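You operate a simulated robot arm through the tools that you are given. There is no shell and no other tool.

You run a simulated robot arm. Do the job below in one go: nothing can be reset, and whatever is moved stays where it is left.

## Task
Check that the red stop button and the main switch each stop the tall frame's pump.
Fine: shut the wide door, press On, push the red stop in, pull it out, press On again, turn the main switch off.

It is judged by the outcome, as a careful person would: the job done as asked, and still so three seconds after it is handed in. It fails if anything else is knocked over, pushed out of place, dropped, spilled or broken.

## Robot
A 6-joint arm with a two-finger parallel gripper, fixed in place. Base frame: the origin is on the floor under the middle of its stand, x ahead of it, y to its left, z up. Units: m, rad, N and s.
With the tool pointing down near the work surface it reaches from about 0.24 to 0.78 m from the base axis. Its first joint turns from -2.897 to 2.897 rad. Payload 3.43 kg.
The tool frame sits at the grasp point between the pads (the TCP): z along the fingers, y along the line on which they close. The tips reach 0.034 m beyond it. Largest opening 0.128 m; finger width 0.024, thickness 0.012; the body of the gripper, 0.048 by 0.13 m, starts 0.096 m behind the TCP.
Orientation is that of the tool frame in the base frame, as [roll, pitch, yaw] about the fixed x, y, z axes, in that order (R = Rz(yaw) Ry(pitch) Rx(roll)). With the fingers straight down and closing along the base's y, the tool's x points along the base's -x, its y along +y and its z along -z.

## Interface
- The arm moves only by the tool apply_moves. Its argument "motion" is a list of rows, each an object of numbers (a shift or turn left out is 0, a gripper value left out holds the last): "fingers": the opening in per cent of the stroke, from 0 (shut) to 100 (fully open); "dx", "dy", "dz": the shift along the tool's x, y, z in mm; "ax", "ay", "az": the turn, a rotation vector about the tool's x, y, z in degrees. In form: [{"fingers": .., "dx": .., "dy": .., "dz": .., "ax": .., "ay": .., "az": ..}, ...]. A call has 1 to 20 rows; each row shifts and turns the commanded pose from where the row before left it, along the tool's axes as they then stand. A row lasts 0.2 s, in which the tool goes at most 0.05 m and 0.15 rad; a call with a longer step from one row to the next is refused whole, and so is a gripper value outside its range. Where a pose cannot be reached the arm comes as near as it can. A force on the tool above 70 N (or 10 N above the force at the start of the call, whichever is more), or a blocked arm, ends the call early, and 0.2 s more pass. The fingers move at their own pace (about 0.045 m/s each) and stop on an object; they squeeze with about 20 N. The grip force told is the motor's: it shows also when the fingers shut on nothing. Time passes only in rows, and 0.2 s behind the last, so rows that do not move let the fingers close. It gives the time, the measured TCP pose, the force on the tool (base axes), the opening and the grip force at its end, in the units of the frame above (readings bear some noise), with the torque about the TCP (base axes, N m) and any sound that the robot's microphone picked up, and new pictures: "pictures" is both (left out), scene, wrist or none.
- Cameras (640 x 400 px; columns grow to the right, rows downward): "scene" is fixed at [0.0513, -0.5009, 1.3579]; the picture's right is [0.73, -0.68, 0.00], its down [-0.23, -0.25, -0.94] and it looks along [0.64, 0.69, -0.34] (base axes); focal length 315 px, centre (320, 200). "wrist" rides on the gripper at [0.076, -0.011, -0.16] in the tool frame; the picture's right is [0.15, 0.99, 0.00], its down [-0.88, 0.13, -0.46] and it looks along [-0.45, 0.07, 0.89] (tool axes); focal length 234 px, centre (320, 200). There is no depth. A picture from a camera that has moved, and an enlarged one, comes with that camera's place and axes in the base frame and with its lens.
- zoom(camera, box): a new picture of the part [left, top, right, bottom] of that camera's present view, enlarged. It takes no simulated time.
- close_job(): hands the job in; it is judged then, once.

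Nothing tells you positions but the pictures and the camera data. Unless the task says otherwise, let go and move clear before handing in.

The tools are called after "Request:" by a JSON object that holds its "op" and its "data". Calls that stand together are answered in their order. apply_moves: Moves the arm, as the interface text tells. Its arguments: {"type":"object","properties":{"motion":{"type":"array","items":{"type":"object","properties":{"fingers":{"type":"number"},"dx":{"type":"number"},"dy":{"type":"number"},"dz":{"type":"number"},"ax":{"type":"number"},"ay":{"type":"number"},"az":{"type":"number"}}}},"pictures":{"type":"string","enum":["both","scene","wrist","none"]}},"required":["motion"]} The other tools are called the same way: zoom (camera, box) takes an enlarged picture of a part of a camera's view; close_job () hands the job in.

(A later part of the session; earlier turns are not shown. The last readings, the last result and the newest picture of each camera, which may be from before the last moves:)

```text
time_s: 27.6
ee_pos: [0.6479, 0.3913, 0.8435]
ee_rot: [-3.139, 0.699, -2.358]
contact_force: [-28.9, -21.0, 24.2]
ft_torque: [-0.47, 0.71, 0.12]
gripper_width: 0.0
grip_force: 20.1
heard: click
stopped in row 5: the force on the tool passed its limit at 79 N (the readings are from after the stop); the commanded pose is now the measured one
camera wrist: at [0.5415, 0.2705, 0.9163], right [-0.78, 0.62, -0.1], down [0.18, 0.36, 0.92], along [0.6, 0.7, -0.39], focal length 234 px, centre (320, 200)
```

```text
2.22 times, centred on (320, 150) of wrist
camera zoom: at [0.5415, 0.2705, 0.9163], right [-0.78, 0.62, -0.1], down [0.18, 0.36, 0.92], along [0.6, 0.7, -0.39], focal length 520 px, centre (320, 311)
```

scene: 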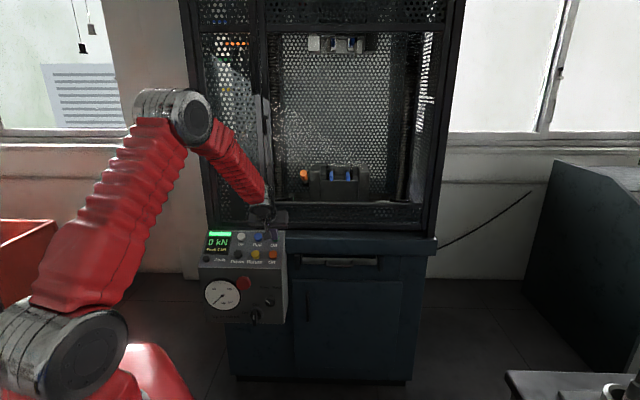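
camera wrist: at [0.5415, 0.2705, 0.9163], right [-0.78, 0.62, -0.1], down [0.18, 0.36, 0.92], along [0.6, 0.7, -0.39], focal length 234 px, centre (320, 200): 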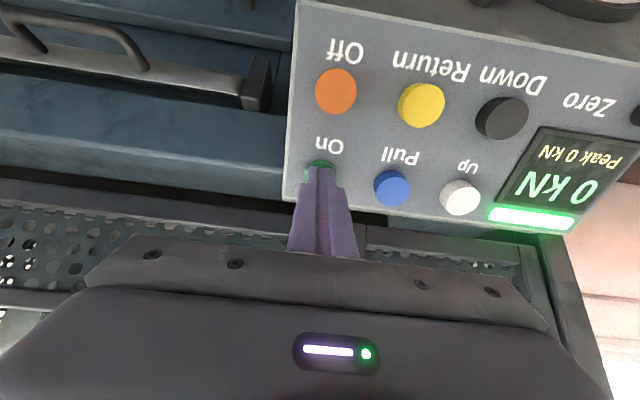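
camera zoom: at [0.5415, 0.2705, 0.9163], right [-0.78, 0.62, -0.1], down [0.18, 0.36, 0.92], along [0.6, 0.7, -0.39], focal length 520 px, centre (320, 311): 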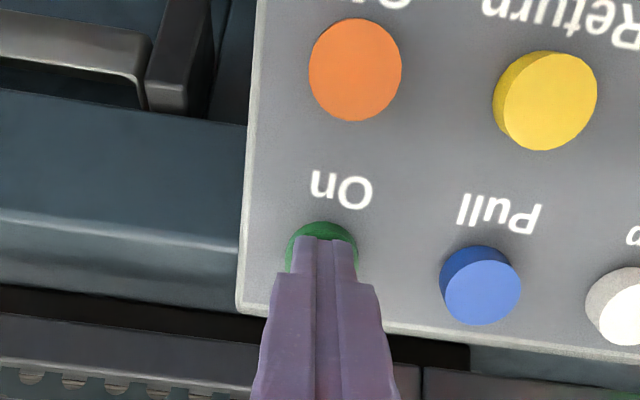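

A click was heard and the bar above the display lit green: the pump is running. I'll back off, come out in front of the panel, and level the tool for the red stop.

Request:
{"op": "apply_moves", "data": {"motion": [{"dz": -25}, {"dz": -40}, {"dz": -35}, {"dx": 25, "dy": 25, "dz": -21}, {"dx": 25, "dy": 25, "dz": -21}, {"dx": 25, "dy": 25, "dz": -21}, {"dx": 25, "dy": 25, "dz": -21}, {"ay": -8.3333}, {"ay": -8.3333}, {"ay": -8.3333}, {"ay": -8.3333}, {"ay": -8.3333}, {"ay": -8.3333}], "pictures": "both"}}

Request:
{"op": "zoom", "data": {"camera": "scene", "box": [190, 220, 300, 330]}}

```text
time_s: 30.4
ee_pos: [0.4609, 0.3294, 0.9836]
ee_rot: [1.792, 1.492, 2.584]
contact_force: [-0.2, 0.4, 0.9]
ft_torque: [-0.01, 0.01, 0.0]
gripper_width: 0.0
grip_force: 20.0
out of reach, approached as far as the arm can: row 10, 11, 12, 13
camera wrist: at [0.3521, 0.2117, 0.9093], right [-0.71, 0.7, -0.07], down [-0.35, -0.27, 0.9], along [0.61, 0.66, 0.44], focal length 234 px, centre (320, 200)
```

scene: 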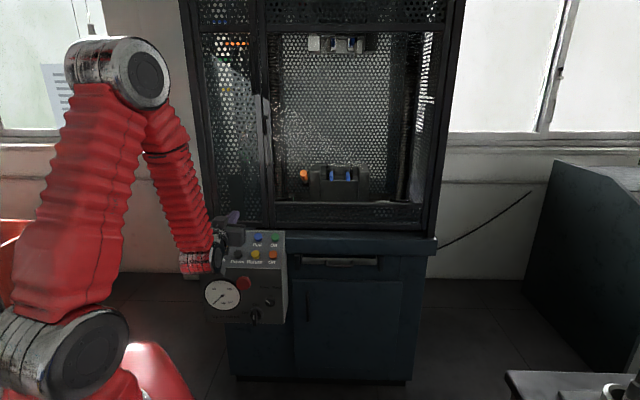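
wrist: 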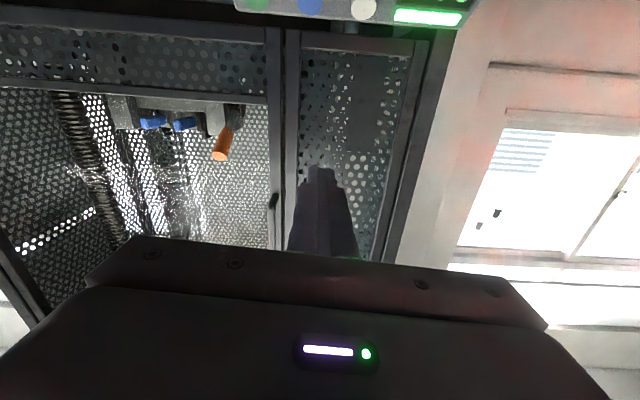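

```text
3.64 times, centred on (245, 275) of scene
camera zoom: at [0.0513, -0.5009, 1.3579], right [0.73, -0.68, 0.0], down [-0.23, -0.25, -0.94], along [0.64, 0.69, -0.34], focal length 1147 px, centre (593, -73)
```

zoom: 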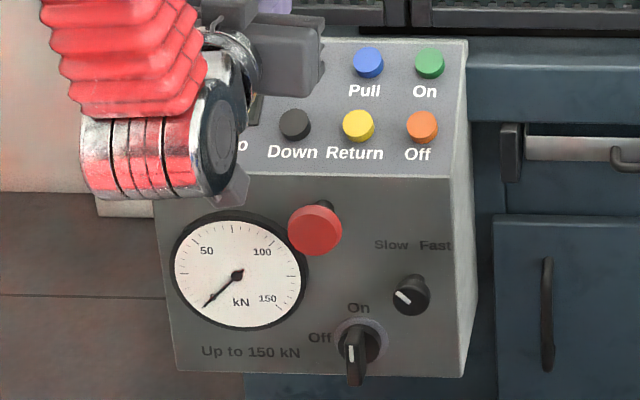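

The green bar confirms the pump runs. The level pose at this height was slightly out of reach (wrist too close to the base), so I'll descend in front of the panel where it becomes reachable, still ~4 cm or more clear of the stop.

Request:
{"op": "apply_moves", "data": {"motion": [{"dx": 40}, {"dx": 40}, {"dx": 40}, {"dx": 40}], "pictures": "both"}}

```text
time_s: 31.4
ee_pos: [0.4958, 0.3483, 0.8793]
ee_rot: [1.766, 1.443, 2.561]
contact_force: [-1.0, -0.1, -0.5]
ft_torque: [0.0, -0.01, 0.01]
gripper_width: 0.0001
grip_force: 19.9
out of reach, approached as far as the arm can: row 1, 2, 3, 4
camera wrist: at [0.3845, 0.2338, 0.8075], right [-0.72, 0.7, -0.02], down [-0.32, -0.3, 0.9], along [0.62, 0.65, 0.43], focal length 234 px, centre (320, 200)
```

scene: 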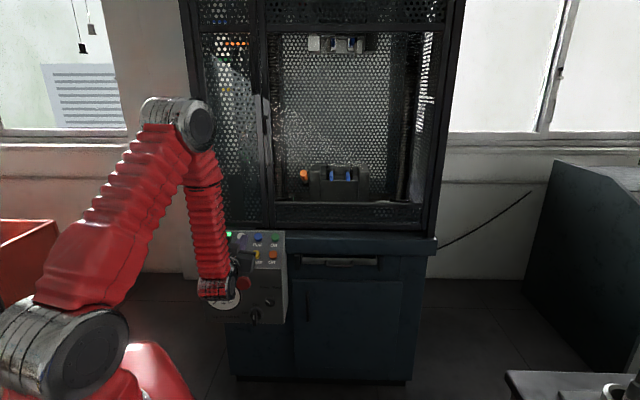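
wrist: 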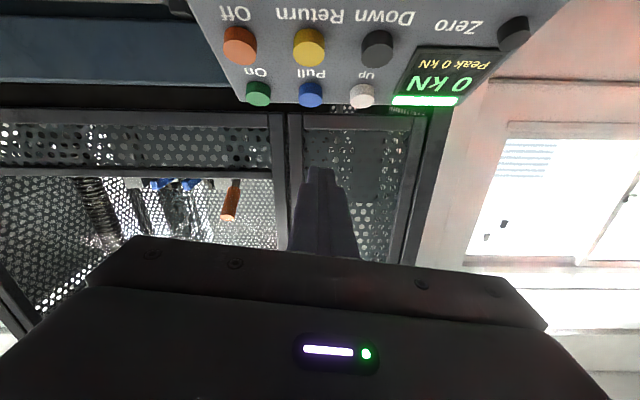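

The arm is short of the commanded pose because the wrist would be too near the base; I'll command a pose slightly further forward (still above and in front of the stop) that should be reachable, and check.

Request:
{"op": "apply_moves", "data": {"motion": [{"dz": 40}, {}], "pictures": "both"}}

```text
time_s: 32.0
ee_pos: [0.5276, 0.3735, 0.8777]
ee_rot: [1.783, 1.461, 2.583]
contact_force: [0.4, -0.8, -0.1]
ft_torque: [0.0, 0.0, 0.01]
gripper_width: 0.0
grip_force: 20.2
out of reach, approached as far as the arm can: row 1
camera wrist: at [0.4188, 0.2557, 0.8046], right [-0.72, 0.69, -0.04], down [-0.33, -0.29, 0.9], along [0.61, 0.66, 0.43], focal length 234 px, centre (320, 200)
```

scene: 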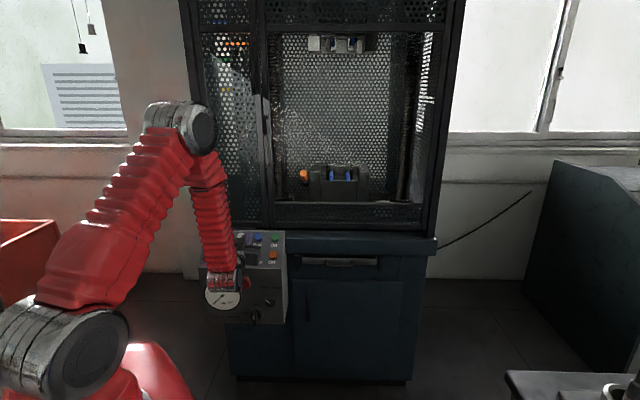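
wrist: 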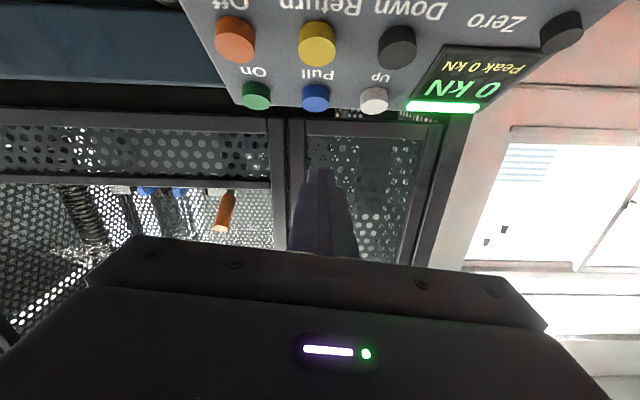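

The tool itself is on target but rolled about 6°, which tells me the last wrist joint is at its limit with this roll. I'll roll the tool the other way (toward +180°, camera on top), which should free it; it's well clear of the panel here.

Request:
{"op": "apply_moves", "data": {"motion": [{"az": 8}, {"az": 8}, {"az": 8}, {"az": 8}, {"az": 8}, {"az": 8}, {"az": 8}, {"az": 8}, {"az": 8}, {"az": 8}, {"az": 4}], "pictures": "both"}}

```text
time_s: 34.4
ee_pos: [0.5304, 0.3712, 0.8781]
ee_rot: [1.593, -0.007, 2.369]
contact_force: [0.3, 0.0, -0.2]
ft_torque: [0.02, 0.01, -0.01]
gripper_width: 0.0
grip_force: 19.6
camera wrist: at [0.3643, 0.31, 0.8715], right [-0.08, 0.11, 0.99], down [0.32, -0.94, 0.14], along [0.95, 0.32, 0.04], focal length 234 px, centre (320, 200)
```

scene: 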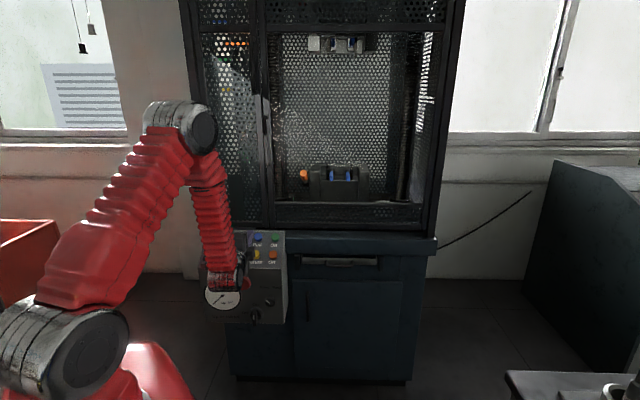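
wrist: 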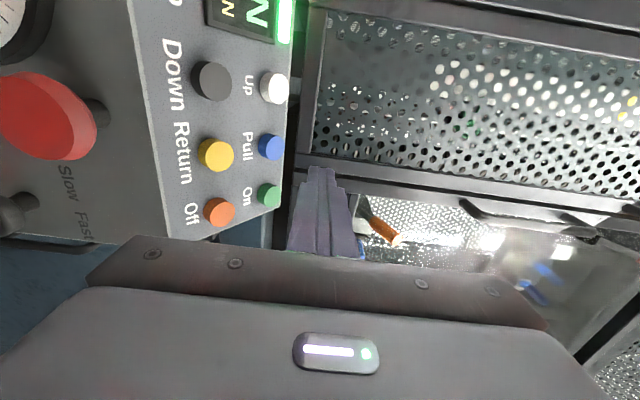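

That works. Continuing the roll another 90° so the camera is above the gripper and looks down on the panel.

Request:
{"op": "apply_moves", "data": {"motion": [{"az": 8}, {"az": 8}, {"az": 8}, {"az": 8}, {"az": 8}, {"az": 8}, {"az": 8}, {"az": 8}, {"az": 8}, {"az": 8}, {"az": 8}], "pictures": "both"}}

Request:
{"op": "zoom", "data": {"camera": "wrist", "box": [160, 0, 480, 220]}}

```text
time_s: 36.8
ee_pos: [0.5295, 0.3709, 0.8791]
ee_rot: [2.256, -1.534, 1.685]
contact_force: [-0.1, 1.1, 0.2]
ft_torque: [0.02, 0.02, 0.02]
gripper_width: 0.0
grip_force: 20.7
camera wrist: at [0.4107, 0.2683, 0.9573], right [0.71, -0.68, 0.17], down [-0.22, -0.45, -0.87], along [0.67, 0.57, -0.47], focal length 234 px, centre (320, 200)
```

scene: 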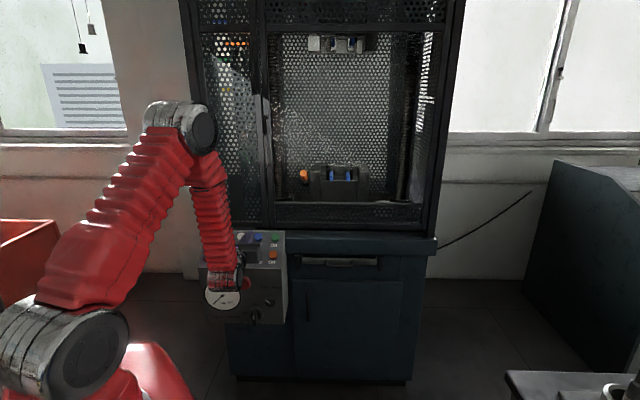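
wrist: 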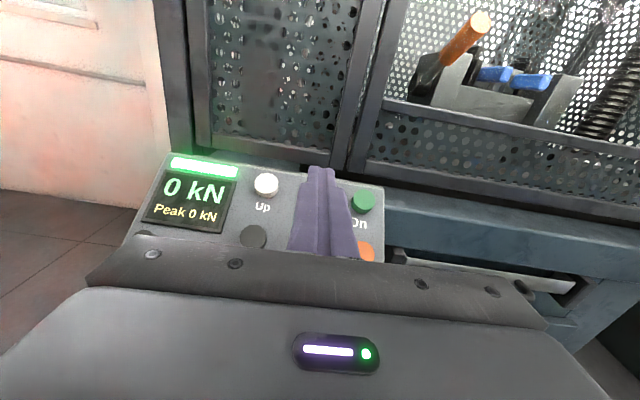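

```text
1.82 times, centred on (320, 110) of wrist
camera zoom: at [0.4107, 0.2683, 0.9573], right [0.71, -0.68, 0.17], down [-0.22, -0.45, -0.87], along [0.67, 0.57, -0.47], focal length 426 px, centre (320, 364)
```

zoom: 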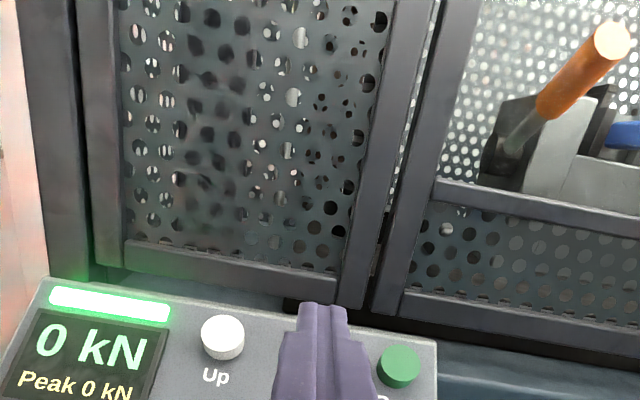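

Now the wrist view is upright with the pump light on and the door shut. I'll level the tool precisely, then back out and descend in front of the red stop.

Request:
{"op": "apply_moves", "data": {"motion": [{"az": 1.6, "ax": -0.8, "ay": 1.3}, {"dx": -30, "dy": -6, "dz": -28}, {"dx": -30, "dy": -6, "dz": -28}, {"dx": -30, "dy": -6, "dz": -28}, {"dx": -32, "dy": -4, "dz": -4}, {"dx": -32, "dy": -4, "dz": -4}, {"dx": -31, "dy": -4, "dz": -4}], "pictures": "both"}}

Request:
{"op": "zoom", "data": {"camera": "wrist", "box": [200, 60, 440, 240]}}

```text
time_s: 38.4
ee_pos: [0.4421, 0.3186, 0.697]
ee_rot: [1.431, -1.565, 2.498]
contact_force: [-1.6, 0.1, -0.8]
ft_torque: [-0.02, 0.01, -0.03]
gripper_width: 0.0
grip_force: 20.2
out of reach, approached as far as the arm can: row 1
camera wrist: at [0.3214, 0.2154, 0.7715], right [0.7, -0.7, 0.15], down [-0.23, -0.42, -0.88], along [0.68, 0.58, -0.45], focal length 234 px, centre (320, 200)
```

scene: 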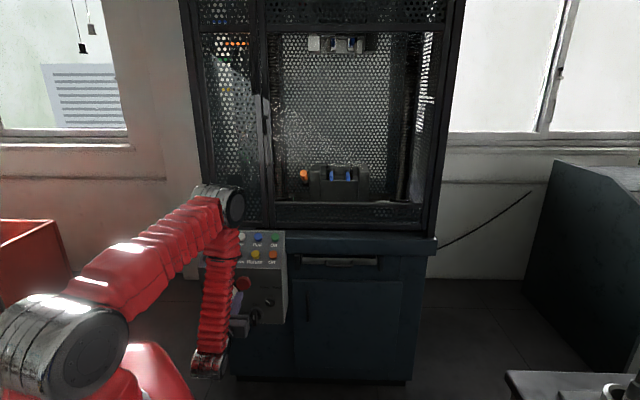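
wrist: 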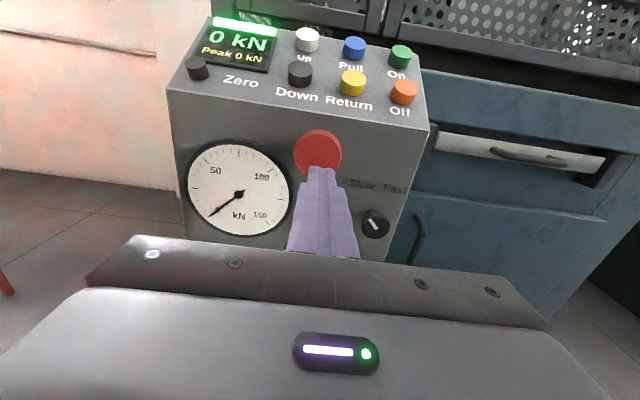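

```text
2.22 times, centred on (320, 150) of wrist
camera zoom: at [0.3214, 0.2154, 0.7715], right [0.7, -0.7, 0.15], down [-0.23, -0.42, -0.88], along [0.68, 0.58, -0.45], focal length 520 px, centre (320, 311)
```

zoom: 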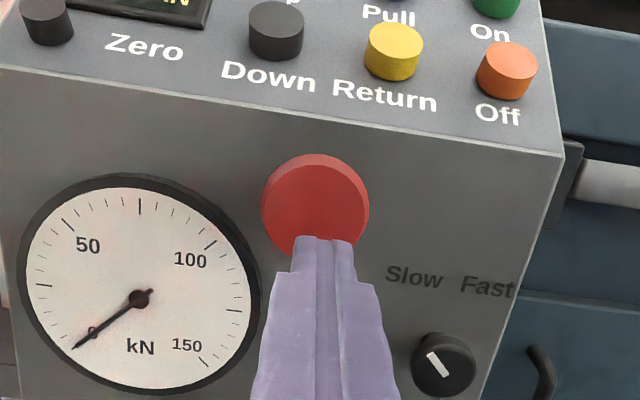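

The tool points level at the red stop, aligned within a few millimetres. Pushing it in now: two longer steps, then small ones.

Request:
{"op": "apply_moves", "data": {"motion": [{"dx": 1.5, "dy": -1.5, "dz": 25}, {"dx": 1.5, "dy": -1.5, "dz": 25}, {"dz": 3}, {"dz": 3}, {"dz": 3}, {"dz": 3}, {"dz": 3}, {"dz": 3}], "pictures": "both"}}

Request:
{"op": "zoom", "data": {"camera": "wrist", "box": [200, 20, 440, 220]}}

```text
time_s: 40.2
ee_pos: [0.4987, 0.3472, 0.6966]
ee_rot: [2.272, -1.57, 1.659]
contact_force: [-40.5, -37.6, 14.9]
ft_torque: [0.57, -0.38, 0.67]
gripper_width: 0.0
grip_force: 20.1
out of reach, approached as far as the arm can: row 1, 2
camera wrist: at [0.3777, 0.243, 0.7724], right [0.7, -0.7, 0.15], down [-0.23, -0.42, -0.88], along [0.68, 0.58, -0.45], focal length 234 px, centre (320, 200)
```

scene: 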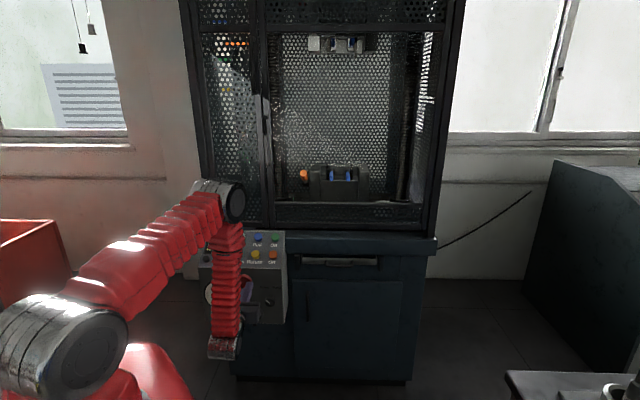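
wrist: 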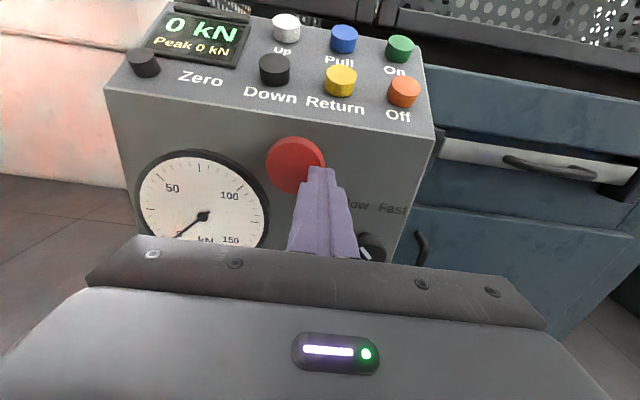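

```text
2.00 times, centred on (320, 120) of wrist
camera zoom: at [0.3777, 0.243, 0.7724], right [0.7, -0.7, 0.15], down [-0.23, -0.42, -0.88], along [0.68, 0.58, -0.45], focal length 468 px, centre (320, 360)
```

zoom: 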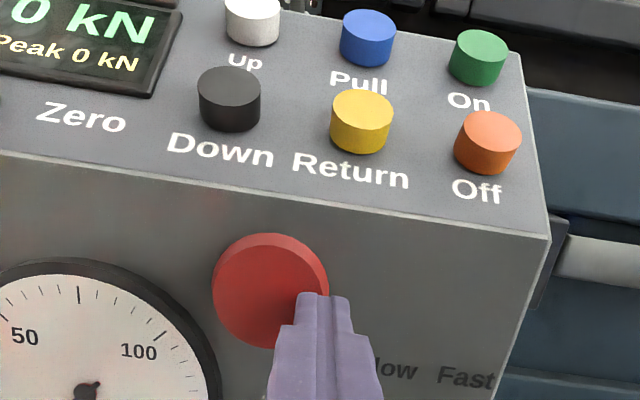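

The fingertip drifted right (a reach limit on the sideways correction) and is pressing on the right edge of the stop with ~57 N. Checking the indicator bar and whether the stop went in.

Request:
{"op": "zoom", "data": {"camera": "wrist", "box": [100, 0, 260, 90]}}

Request:
{"op": "zoom", "data": {"camera": "scene", "box": [190, 220, 300, 330]}}

```text
4.00 times, centred on (180, 45) of wrist
camera zoom: at [0.3777, 0.243, 0.7724], right [0.7, -0.7, 0.15], down [-0.23, -0.42, -0.88], along [0.68, 0.58, -0.45], focal length 937 px, centre (880, 820)
```

zoom: 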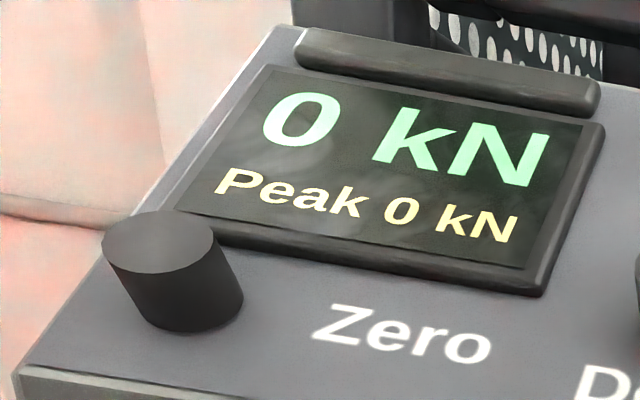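

```text
3.64 times, centred on (245, 275) of scene
camera zoom: at [0.0513, -0.5009, 1.3579], right [0.73, -0.68, 0.0], down [-0.23, -0.25, -0.94], along [0.64, 0.69, -0.34], focal length 1147 px, centre (593, -73)
```

zoom: 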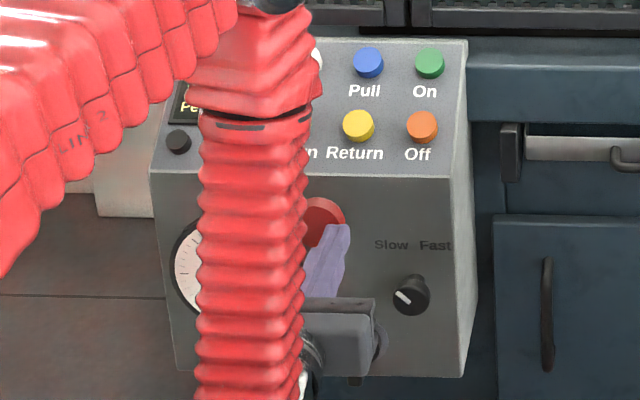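

The indicator bar is dark: pushing the stop in stopped the pump. I'll back off, yaw the tool ~7° to get off the reach limit, and open the fingers enough to straddle the stop's head.

Request:
{"op": "apply_moves", "data": {"motion": [{"dz": -15}, {"dz": -25}, {"dz": -25}, {"ax": 7, "fingers": 55}, {}], "pictures": "both"}}

Request:
{"op": "zoom", "data": {"camera": "wrist", "box": [200, 20, 440, 220]}}

```text
time_s: 41.4
ee_pos: [0.4543, 0.3044, 0.6976]
ee_rot: [1.756, -1.566, 2.288]
contact_force: [0.1, 0.0, 0.3]
ft_torque: [0.01, -0.01, 0.01]
gripper_width: 0.0507
grip_force: 0.1
camera wrist: at [0.3465, 0.1874, 0.773], right [0.78, -0.61, 0.15], down [-0.18, -0.44, -0.88], along [0.61, 0.66, -0.45], focal length 234 px, centre (320, 200)
```

scene: 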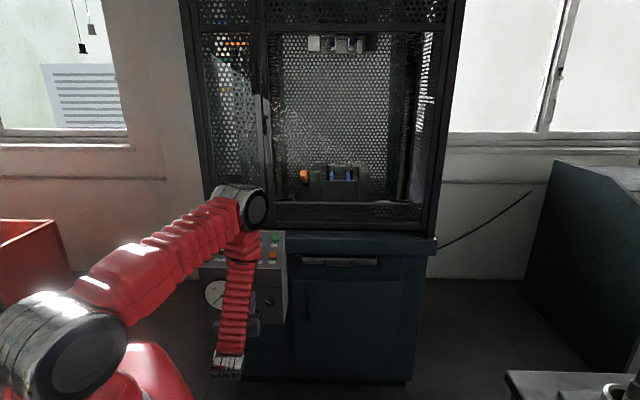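
wrist: 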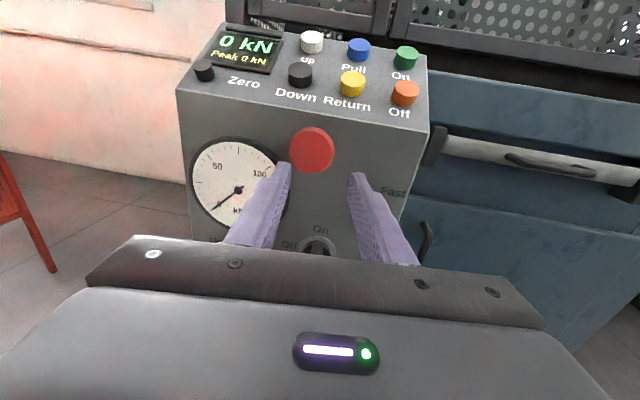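

```text
2.00 times, centred on (320, 120) of wrist
camera zoom: at [0.3465, 0.1874, 0.773], right [0.78, -0.61, 0.15], down [-0.18, -0.44, -0.88], along [0.61, 0.66, -0.45], focal length 468 px, centre (320, 360)
```

zoom: 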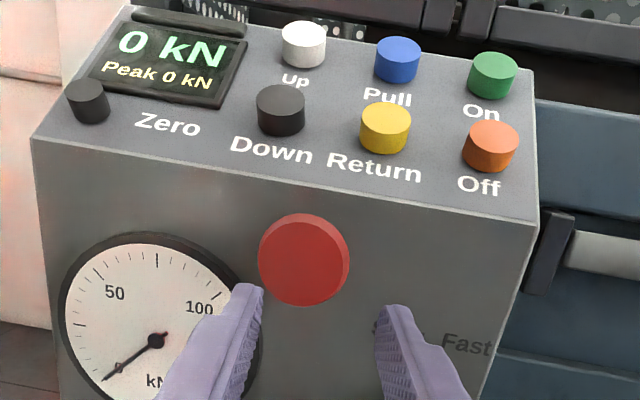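

The stop stays latched in and the pump stays off. Head centre is ~13 mm left and 5 mm above my tool axis; I'll correct that and move part of the way in.

Request:
{"op": "apply_moves", "data": {"motion": [{"dx": 5, "dy": -13}, {"dz": 25}, {"dz": 25}, {}], "pictures": "both"}}

Request:
{"op": "zoom", "data": {"camera": "wrist", "box": [200, 60, 440, 260]}}

```text
time_s: 42.4
ee_pos: [0.4777, 0.352, 0.7013]
ee_rot: [1.803, -1.567, 2.241]
contact_force: [-0.3, 0.8, 0.5]
ft_torque: [0.02, 0.0, 0.02]
gripper_width: 0.0705
grip_force: 0.1
camera wrist: at [0.3693, 0.2344, 0.7778], right [0.78, -0.61, 0.15], down [-0.18, -0.44, -0.88], along [0.61, 0.66, -0.45], focal length 234 px, centre (320, 200)
```

scene: 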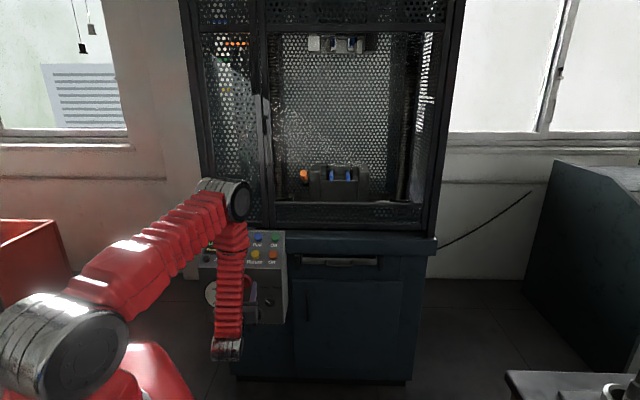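
wrist: 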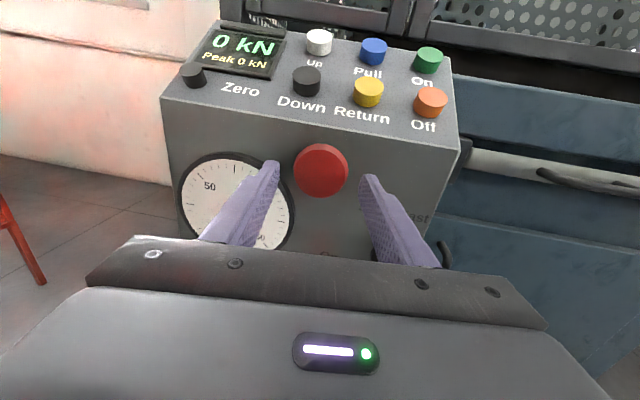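

```text
2.00 times, centred on (320, 160) of wrist
camera zoom: at [0.3693, 0.2344, 0.7778], right [0.78, -0.61, 0.15], down [-0.18, -0.44, -0.88], along [0.61, 0.66, -0.45], focal length 468 px, centre (320, 280)
```

zoom: 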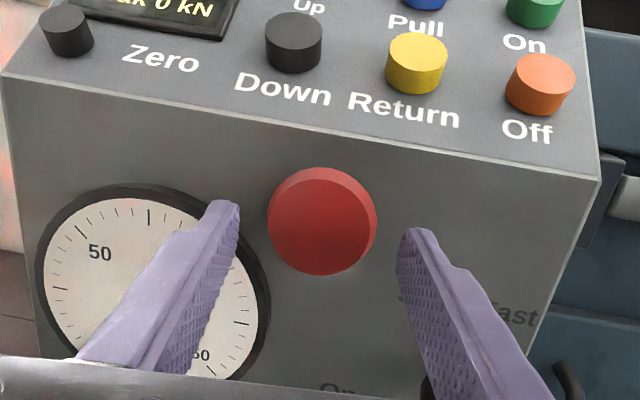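

The head sits centred between the open fingers. Moving in ~30 mm so the pads cover its rim, then closing.

Request:
{"op": "apply_moves", "data": {"motion": [{"dz": 12}, {"dz": 10}, {"dz": 8}, {}], "pictures": "wrist"}}

Request:
{"op": "zoom", "data": {"camera": "wrist", "box": [200, 60, 440, 260]}}

```text
time_s: 43.4
ee_pos: [0.4944, 0.3747, 0.7022]
ee_rot: [1.776, -1.567, 2.264]
contact_force: [0.1, 0.7, -0.5]
ft_torque: [0.02, 0.02, -0.01]
gripper_width: 0.0704
grip_force: 0.1
camera wrist: at [0.3872, 0.258, 0.7773], right [0.78, -0.61, 0.15], down [-0.18, -0.44, -0.88], along [0.61, 0.66, -0.45], focal length 234 px, centre (320, 200)
```

wrist: 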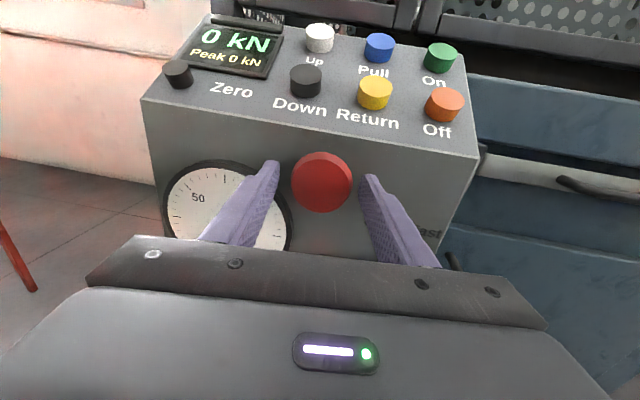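

```text
2.00 times, centred on (320, 160) of wrist
camera zoom: at [0.3872, 0.258, 0.7773], right [0.78, -0.61, 0.15], down [-0.18, -0.44, -0.88], along [0.61, 0.66, -0.45], focal length 468 px, centre (320, 280)
```

zoom: 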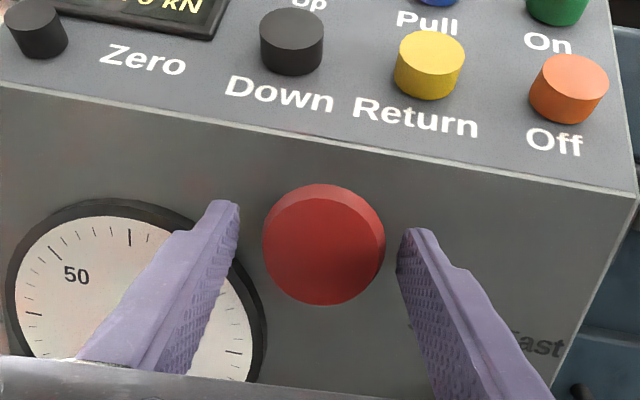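

Request:
{"op": "apply_moves", "data": {"motion": [{"dz": 4}, {"fingers": 0}, {}, {}, {}], "pictures": "wrist"}}

Request:
{"op": "zoom", "data": {"camera": "wrist", "box": [200, 60, 440, 260]}}

```text
time_s: 44.6
ee_pos: [0.498, 0.378, 0.7017]
ee_rot: [1.659, -1.567, 2.38]
contact_force: [14.8, -14.6, -0.7]
ft_torque: [-0.09, -0.04, -0.27]
gripper_width: 0.0523
grip_force: 44.7
camera wrist: at [0.3902, 0.2605, 0.7771], right [0.77, -0.62, 0.15], down [-0.18, -0.44, -0.88], along [0.61, 0.65, -0.45], focal length 234 px, centre (320, 200)
```

wrist: 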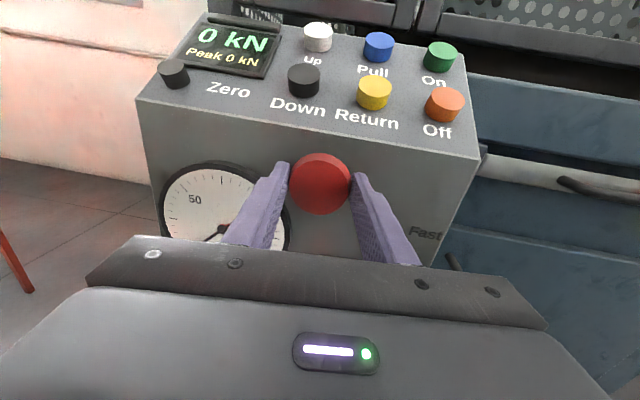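

```text
2.00 times, centred on (320, 160) of wrist
camera zoom: at [0.3902, 0.2605, 0.7771], right [0.77, -0.62, 0.15], down [-0.18, -0.44, -0.88], along [0.61, 0.65, -0.45], focal length 468 px, centre (320, 280)
```

zoom: 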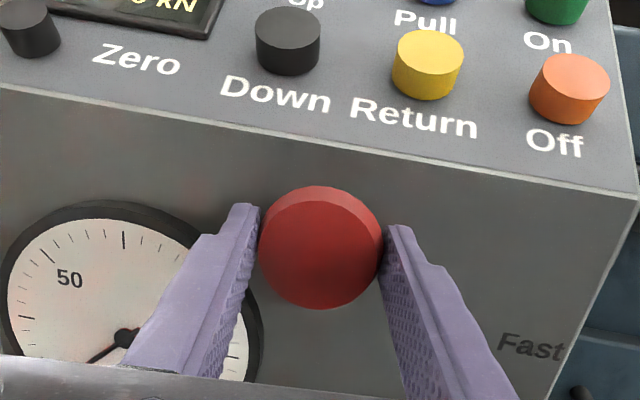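

Gripped on the 52 mm head. Relieving a small sideways bias, then pulling straight out from the panel in small steps.

Request:
{"op": "apply_moves", "data": {"motion": [{"dy": 2}, {"dy": -0.5, "dz": -4}, {"dy": -0.5, "dz": -4}, {"dy": -0.5, "dz": -4}, {"dy": -0.5, "dz": -4}], "pictures": "both"}}

Request:
{"op": "zoom", "data": {"camera": "wrist", "box": [200, 60, 440, 260]}}

```text
time_s: 45.8
ee_pos: [0.4864, 0.3674, 0.7022]
ee_rot: [1.103, -1.565, 2.938]
contact_force: [45.5, 17.4, -11.0]
ft_torque: [-0.16, 0.1, -0.01]
gripper_width: 0.0527
grip_force: 45.5
camera wrist: at [0.3795, 0.2491, 0.7776], right [0.77, -0.61, 0.15], down [-0.18, -0.44, -0.88], along [0.61, 0.66, -0.45], focal length 234 px, centre (320, 200)
```

scene: 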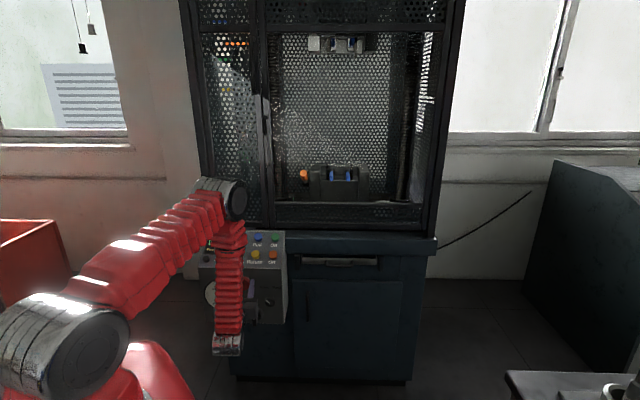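
wrist: 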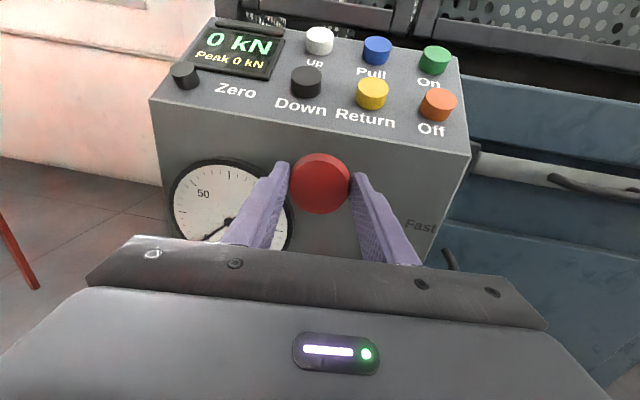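

```text
2.00 times, centred on (320, 160) of wrist
camera zoom: at [0.3795, 0.2491, 0.7776], right [0.77, -0.61, 0.15], down [-0.18, -0.44, -0.88], along [0.61, 0.66, -0.45], focal length 468 px, centre (320, 280)
```

zoom: 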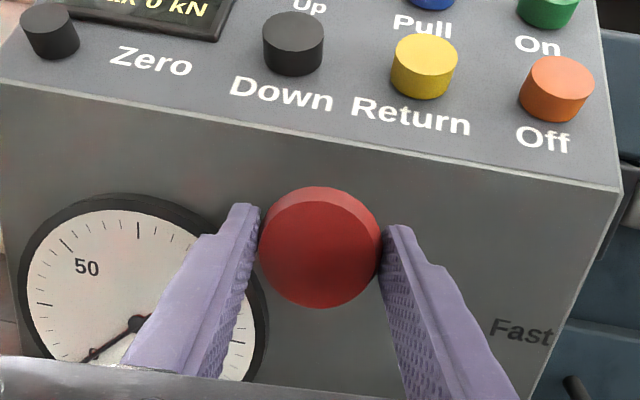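

The head came out ~16 mm with the gripper and now holds firm at the end of its travel (~45 N). Releasing and backing off to check that it stays out.

Request:
{"op": "apply_moves", "data": {"motion": [{"fingers": 60}, {}, {}, {"dz": -15}, {"dz": -20}, {"dz": -20}], "pictures": "both"}}

Request:
{"op": "zoom", "data": {"camera": "wrist", "box": [160, 0, 440, 220]}}

```text
time_s: 47.2
ee_pos: [0.4497, 0.3231, 0.7028]
ee_rot: [1.687, -1.567, 2.358]
contact_force: [0.4, 0.3, -1.1]
ft_torque: [0.01, -0.04, -0.01]
gripper_width: 0.077
grip_force: 0.1
camera wrist: at [0.3431, 0.2058, 0.7772], right [0.78, -0.61, 0.15], down [-0.18, -0.44, -0.88], along [0.61, 0.66, -0.45], focal length 234 px, centre (320, 200)
```

scene: 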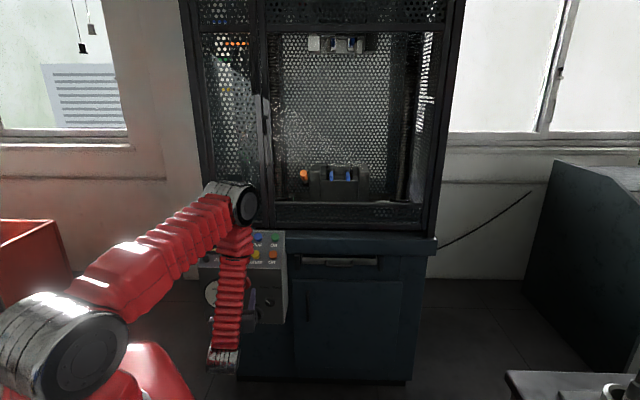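
wrist: 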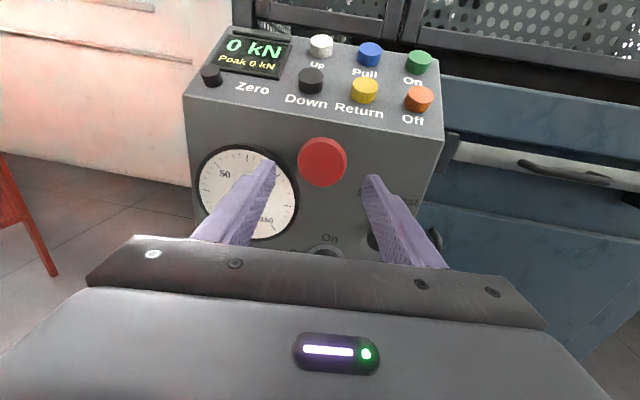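

```text
1.82 times, centred on (300, 110) of wrist
camera zoom: at [0.3431, 0.2058, 0.7772], right [0.78, -0.61, 0.15], down [-0.18, -0.44, -0.88], along [0.61, 0.66, -0.45], focal length 426 px, centre (356, 364)
```

zoom: 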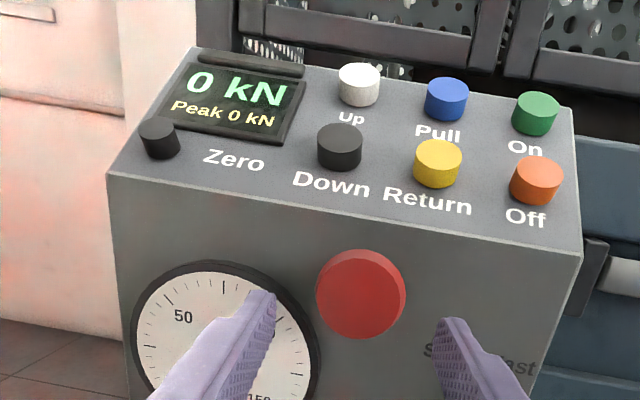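

The stop is back out (its face is back at its original position) and the pump stays off. Now closing the fingers, rising in front of the panel and pitching down for the second On press.

Request:
{"op": "apply_moves", "data": {"motion": [{"fingers": 0, "dz": -5}, {"dx": 48}, {"dx": 48}, {"dx": 48}, {"dx": 48}, {"dx": 48}, {"ay": -8.3333}, {"ay": -8.3333}, {"ay": -8.3333}, {"ay": -8.3333}, {"ay": -8.3333}, {"ay": -8.3333}], "pictures": "both"}}

```text
time_s: 49.8
ee_pos: [0.453, 0.3213, 0.9445]
ee_rot: [-3.115, -0.716, 0.852]
contact_force: [-1.0, -1.6, -1.5]
ft_torque: [0.13, -0.19, 0.06]
gripper_width: 0.0
grip_force: 20.1
out of reach, approached as far as the arm can: row 7
camera wrist: at [0.4174, 0.292, 1.1148], right [0.83, -0.56, 0.08], down [-0.53, -0.82, -0.24], along [0.19, 0.15, -0.97], focal length 234 px, centre (320, 200)
```

scene: 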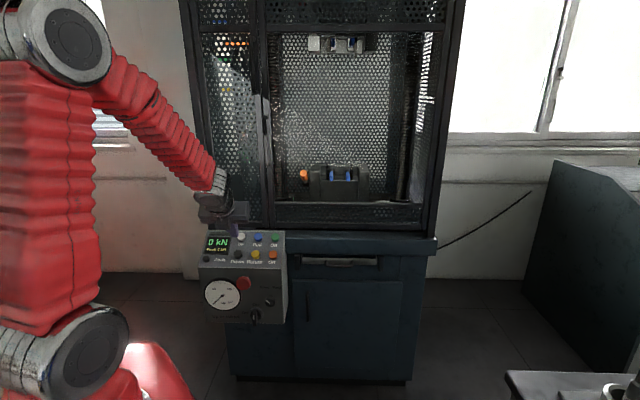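
wrist: 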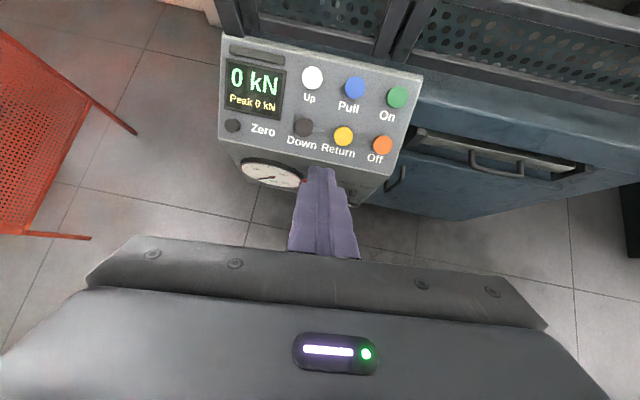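

The second pose is good and On's bearing agrees with before. Moving to 5 cm short of the On button.

Request:
{"op": "apply_moves", "data": {"motion": [{"dx": 14.2, "dy": 21.5, "dz": 30.1}, {"dx": 14.2, "dy": 21.5, "dz": 30.1}, {"dx": 14.2, "dy": 21.5, "dz": 30.1}, {"dx": 14.2, "dy": 21.5, "dz": 30.1}, {"dx": 14.2, "dy": 21.5, "dz": 30.1}], "pictures": "both"}}

Request:
{"op": "zoom", "data": {"camera": "wrist", "box": [220, 60, 420, 240]}}

```text
time_s: 51.0
ee_pos: [0.6322, 0.372, 0.8706]
ee_rot: [3.138, -0.698, 0.906]
contact_force: [0.1, -0.5, -0.4]
ft_torque: [0.02, 0.0, 0.0]
gripper_width: 0.0001
grip_force: 20.0
camera wrist: at [0.5959, 0.3454, 1.0407], right [0.84, -0.53, 0.1], down [-0.5, -0.84, -0.22], along [0.2, 0.13, -0.97], focal length 234 px, centre (320, 200)
```

scene: 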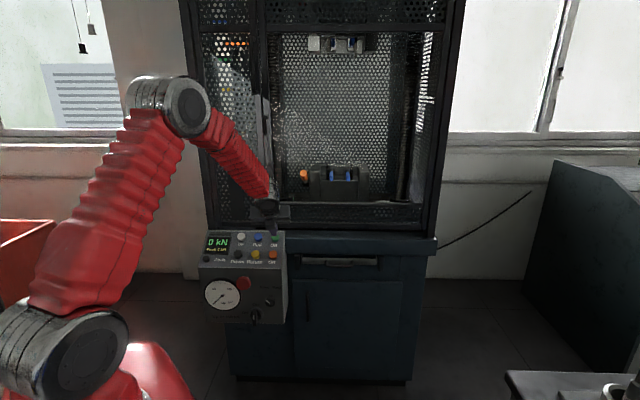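
wrist: 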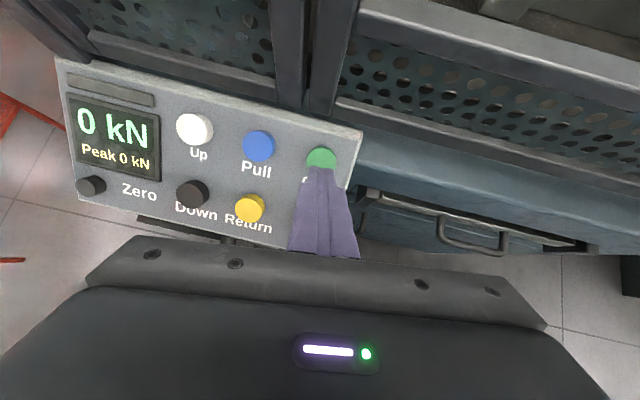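

```text
2.22 times, centred on (320, 150) of wrist
camera zoom: at [0.5959, 0.3454, 1.0407], right [0.84, -0.53, 0.1], down [-0.5, -0.84, -0.22], along [0.2, 0.13, -0.97], focal length 520 px, centre (320, 311)
```

zoom: 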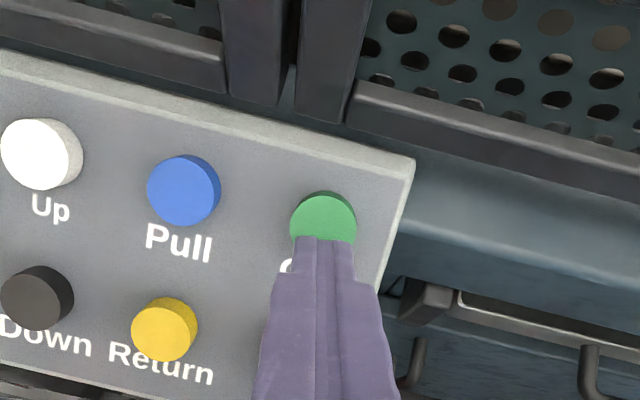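

Fingertips aligned on the On button again. Pressing with small final steps.

Request:
{"op": "apply_moves", "data": {"motion": [{"dz": 18}, {"dz": 8}, {"dz": 3}, {"dz": 2.5}, {"dz": 2.5}, {"dz": 2.5}, {"dz": 2}], "pictures": "both"}}

Request:
{"op": "zoom", "data": {"camera": "wrist", "box": [0, 40, 400, 240]}}

```text
time_s: 52.6
ee_pos: [0.6446, 0.391, 0.8416]
ee_rot: [3.137, -0.7, 0.905]
contact_force: [-16.4, -18.3, 17.7]
ft_torque: [-0.45, 0.37, -0.1]
gripper_width: 0.0
grip_force: 19.9
heard: click
camera wrist: at [0.6083, 0.3651, 1.0135], right [0.84, -0.53, 0.1], down [-0.5, -0.84, -0.22], along [0.2, 0.13, -0.97], focal length 234 px, centre (320, 200)
```

scene: 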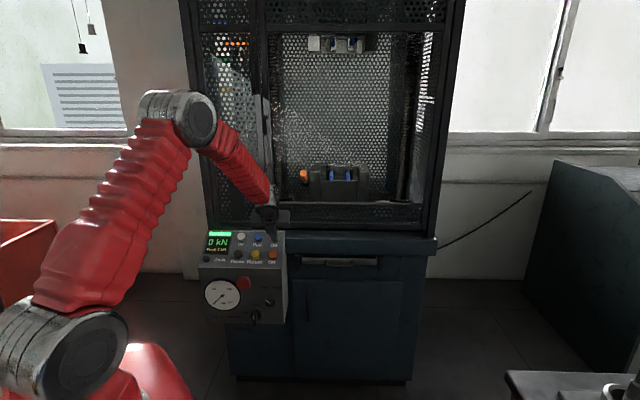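
wrist: 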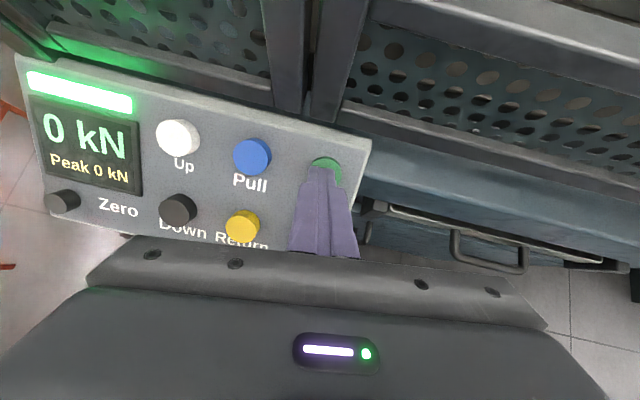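

```text
1.60 times, centred on (200, 140) of wrist
camera zoom: at [0.6083, 0.3651, 1.0135], right [0.84, -0.53, 0.1], down [-0.5, -0.84, -0.22], along [0.2, 0.13, -0.97], focal length 375 px, centre (512, 296)
```

zoom: 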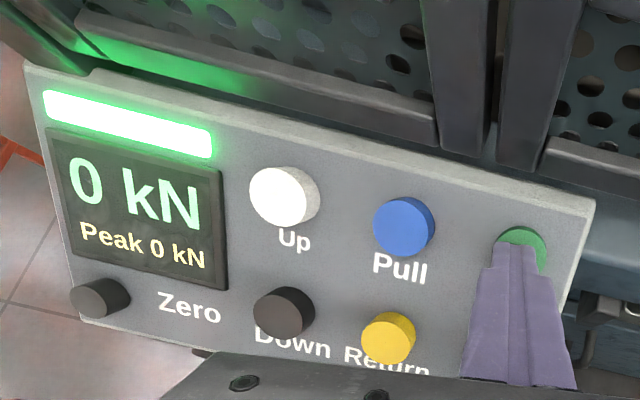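

The click was heard and the green bar is lit again: the pump is running. Backing off along the same path and levelling the tool in front of the panel.

Request:
{"op": "apply_moves", "data": {"motion": [{"dz": -18}, {"dz": -20}, {"dx": -14.2, "dy": -21.5, "dz": -30.1}, {"dx": -14.2, "dy": -21.5, "dz": -30.1}, {"dx": -14.2, "dy": -21.5, "dz": -30.1}, {"dx": -14.2, "dy": -21.5, "dz": -30.1}, {"dx": -14.2, "dy": -21.5, "dz": -30.1}, {"ay": 8.3333}, {"ay": 8.3333}, {"ay": 8.3333}, {"dx": -30, "dz": 20, "ay": 8.3333}, {"dx": -30, "dz": 20, "ay": 8.3333}], "pictures": "both"}}

```text
time_s: 55.2
ee_pos: [0.4607, 0.3331, 0.8687]
ee_rot: [3.107, -1.427, 0.933]
contact_force: [0.7, 0.3, -0.1]
ft_torque: [-0.05, 0.01, 0.0]
gripper_width: 0.0001
grip_force: 20.0
camera wrist: at [0.3602, 0.2265, 0.9668], right [0.79, -0.6, 0.15], down [-0.25, -0.54, -0.8], along [0.56, 0.6, -0.57], focal length 234 px, centre (320, 200)
```

scene: 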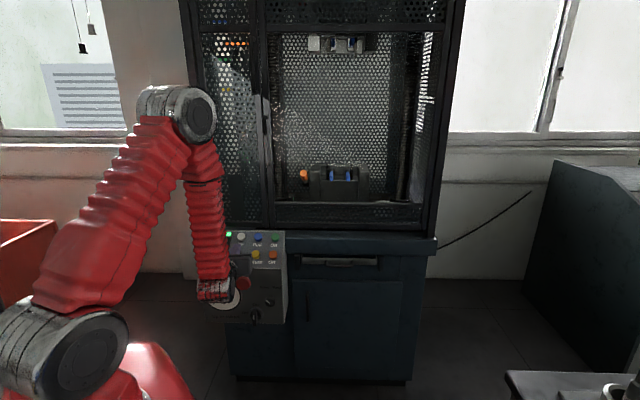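
wrist: 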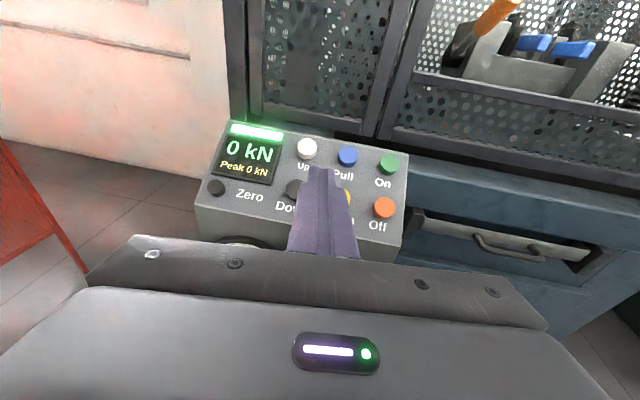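

Still running. Finishing the levelling, shifting slightly right, and descending past the stop (kept ~4 cm clear) to the main switch height.

Request:
{"op": "apply_moves", "data": {"motion": [{"ay": 8.2}, {"dz": -14, "dy": 21}, {"dx": -44}, {"dx": -44}, {"dx": -44}, {"dx": -44}, {"dx": -44}, {"dx": -44}, {"dx": -40}, {"ax": -4.5, "fingers": 40}, {}], "pictures": "both"}}

Request:
{"op": "zoom", "data": {"camera": "wrist", "box": [200, 40, 440, 240]}}

```text
time_s: 57.6
ee_pos: [0.4734, 0.3057, 0.5679]
ee_rot: [2.133, -1.568, 1.832]
contact_force: [-0.2, -0.2, 0.2]
ft_torque: [-0.01, -0.03, 0.0]
gripper_width: 0.0507
grip_force: 0.6
camera wrist: at [0.3558, 0.1977, 0.6431], right [0.72, -0.67, 0.15], down [-0.21, -0.43, -0.88], along [0.66, 0.6, -0.45], focal length 234 px, centre (320, 200)
```

scene: 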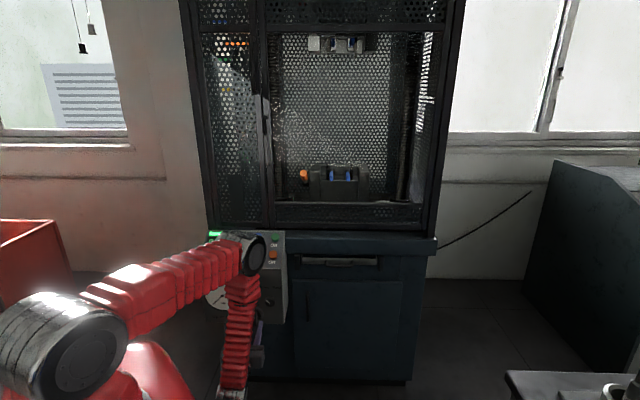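
wrist: 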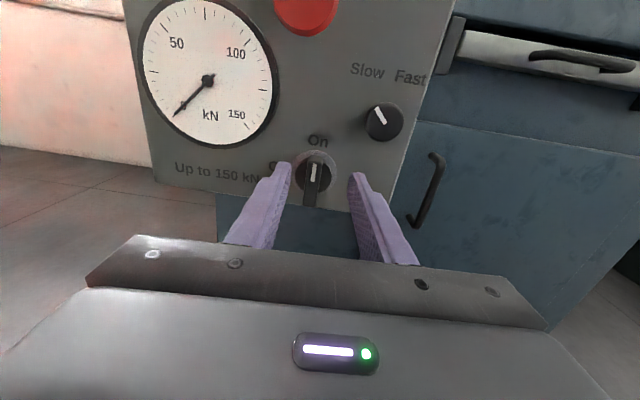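

```text
2.00 times, centred on (320, 140) of wrist
camera zoom: at [0.3558, 0.1977, 0.6431], right [0.72, -0.67, 0.15], down [-0.21, -0.43, -0.88], along [0.66, 0.6, -0.45], focal length 468 px, centre (320, 320)
```

zoom: 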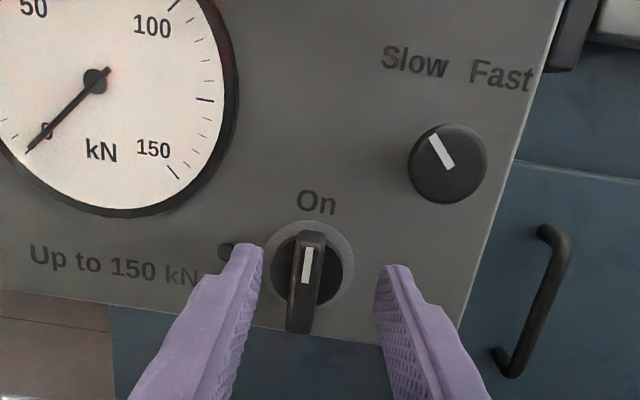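

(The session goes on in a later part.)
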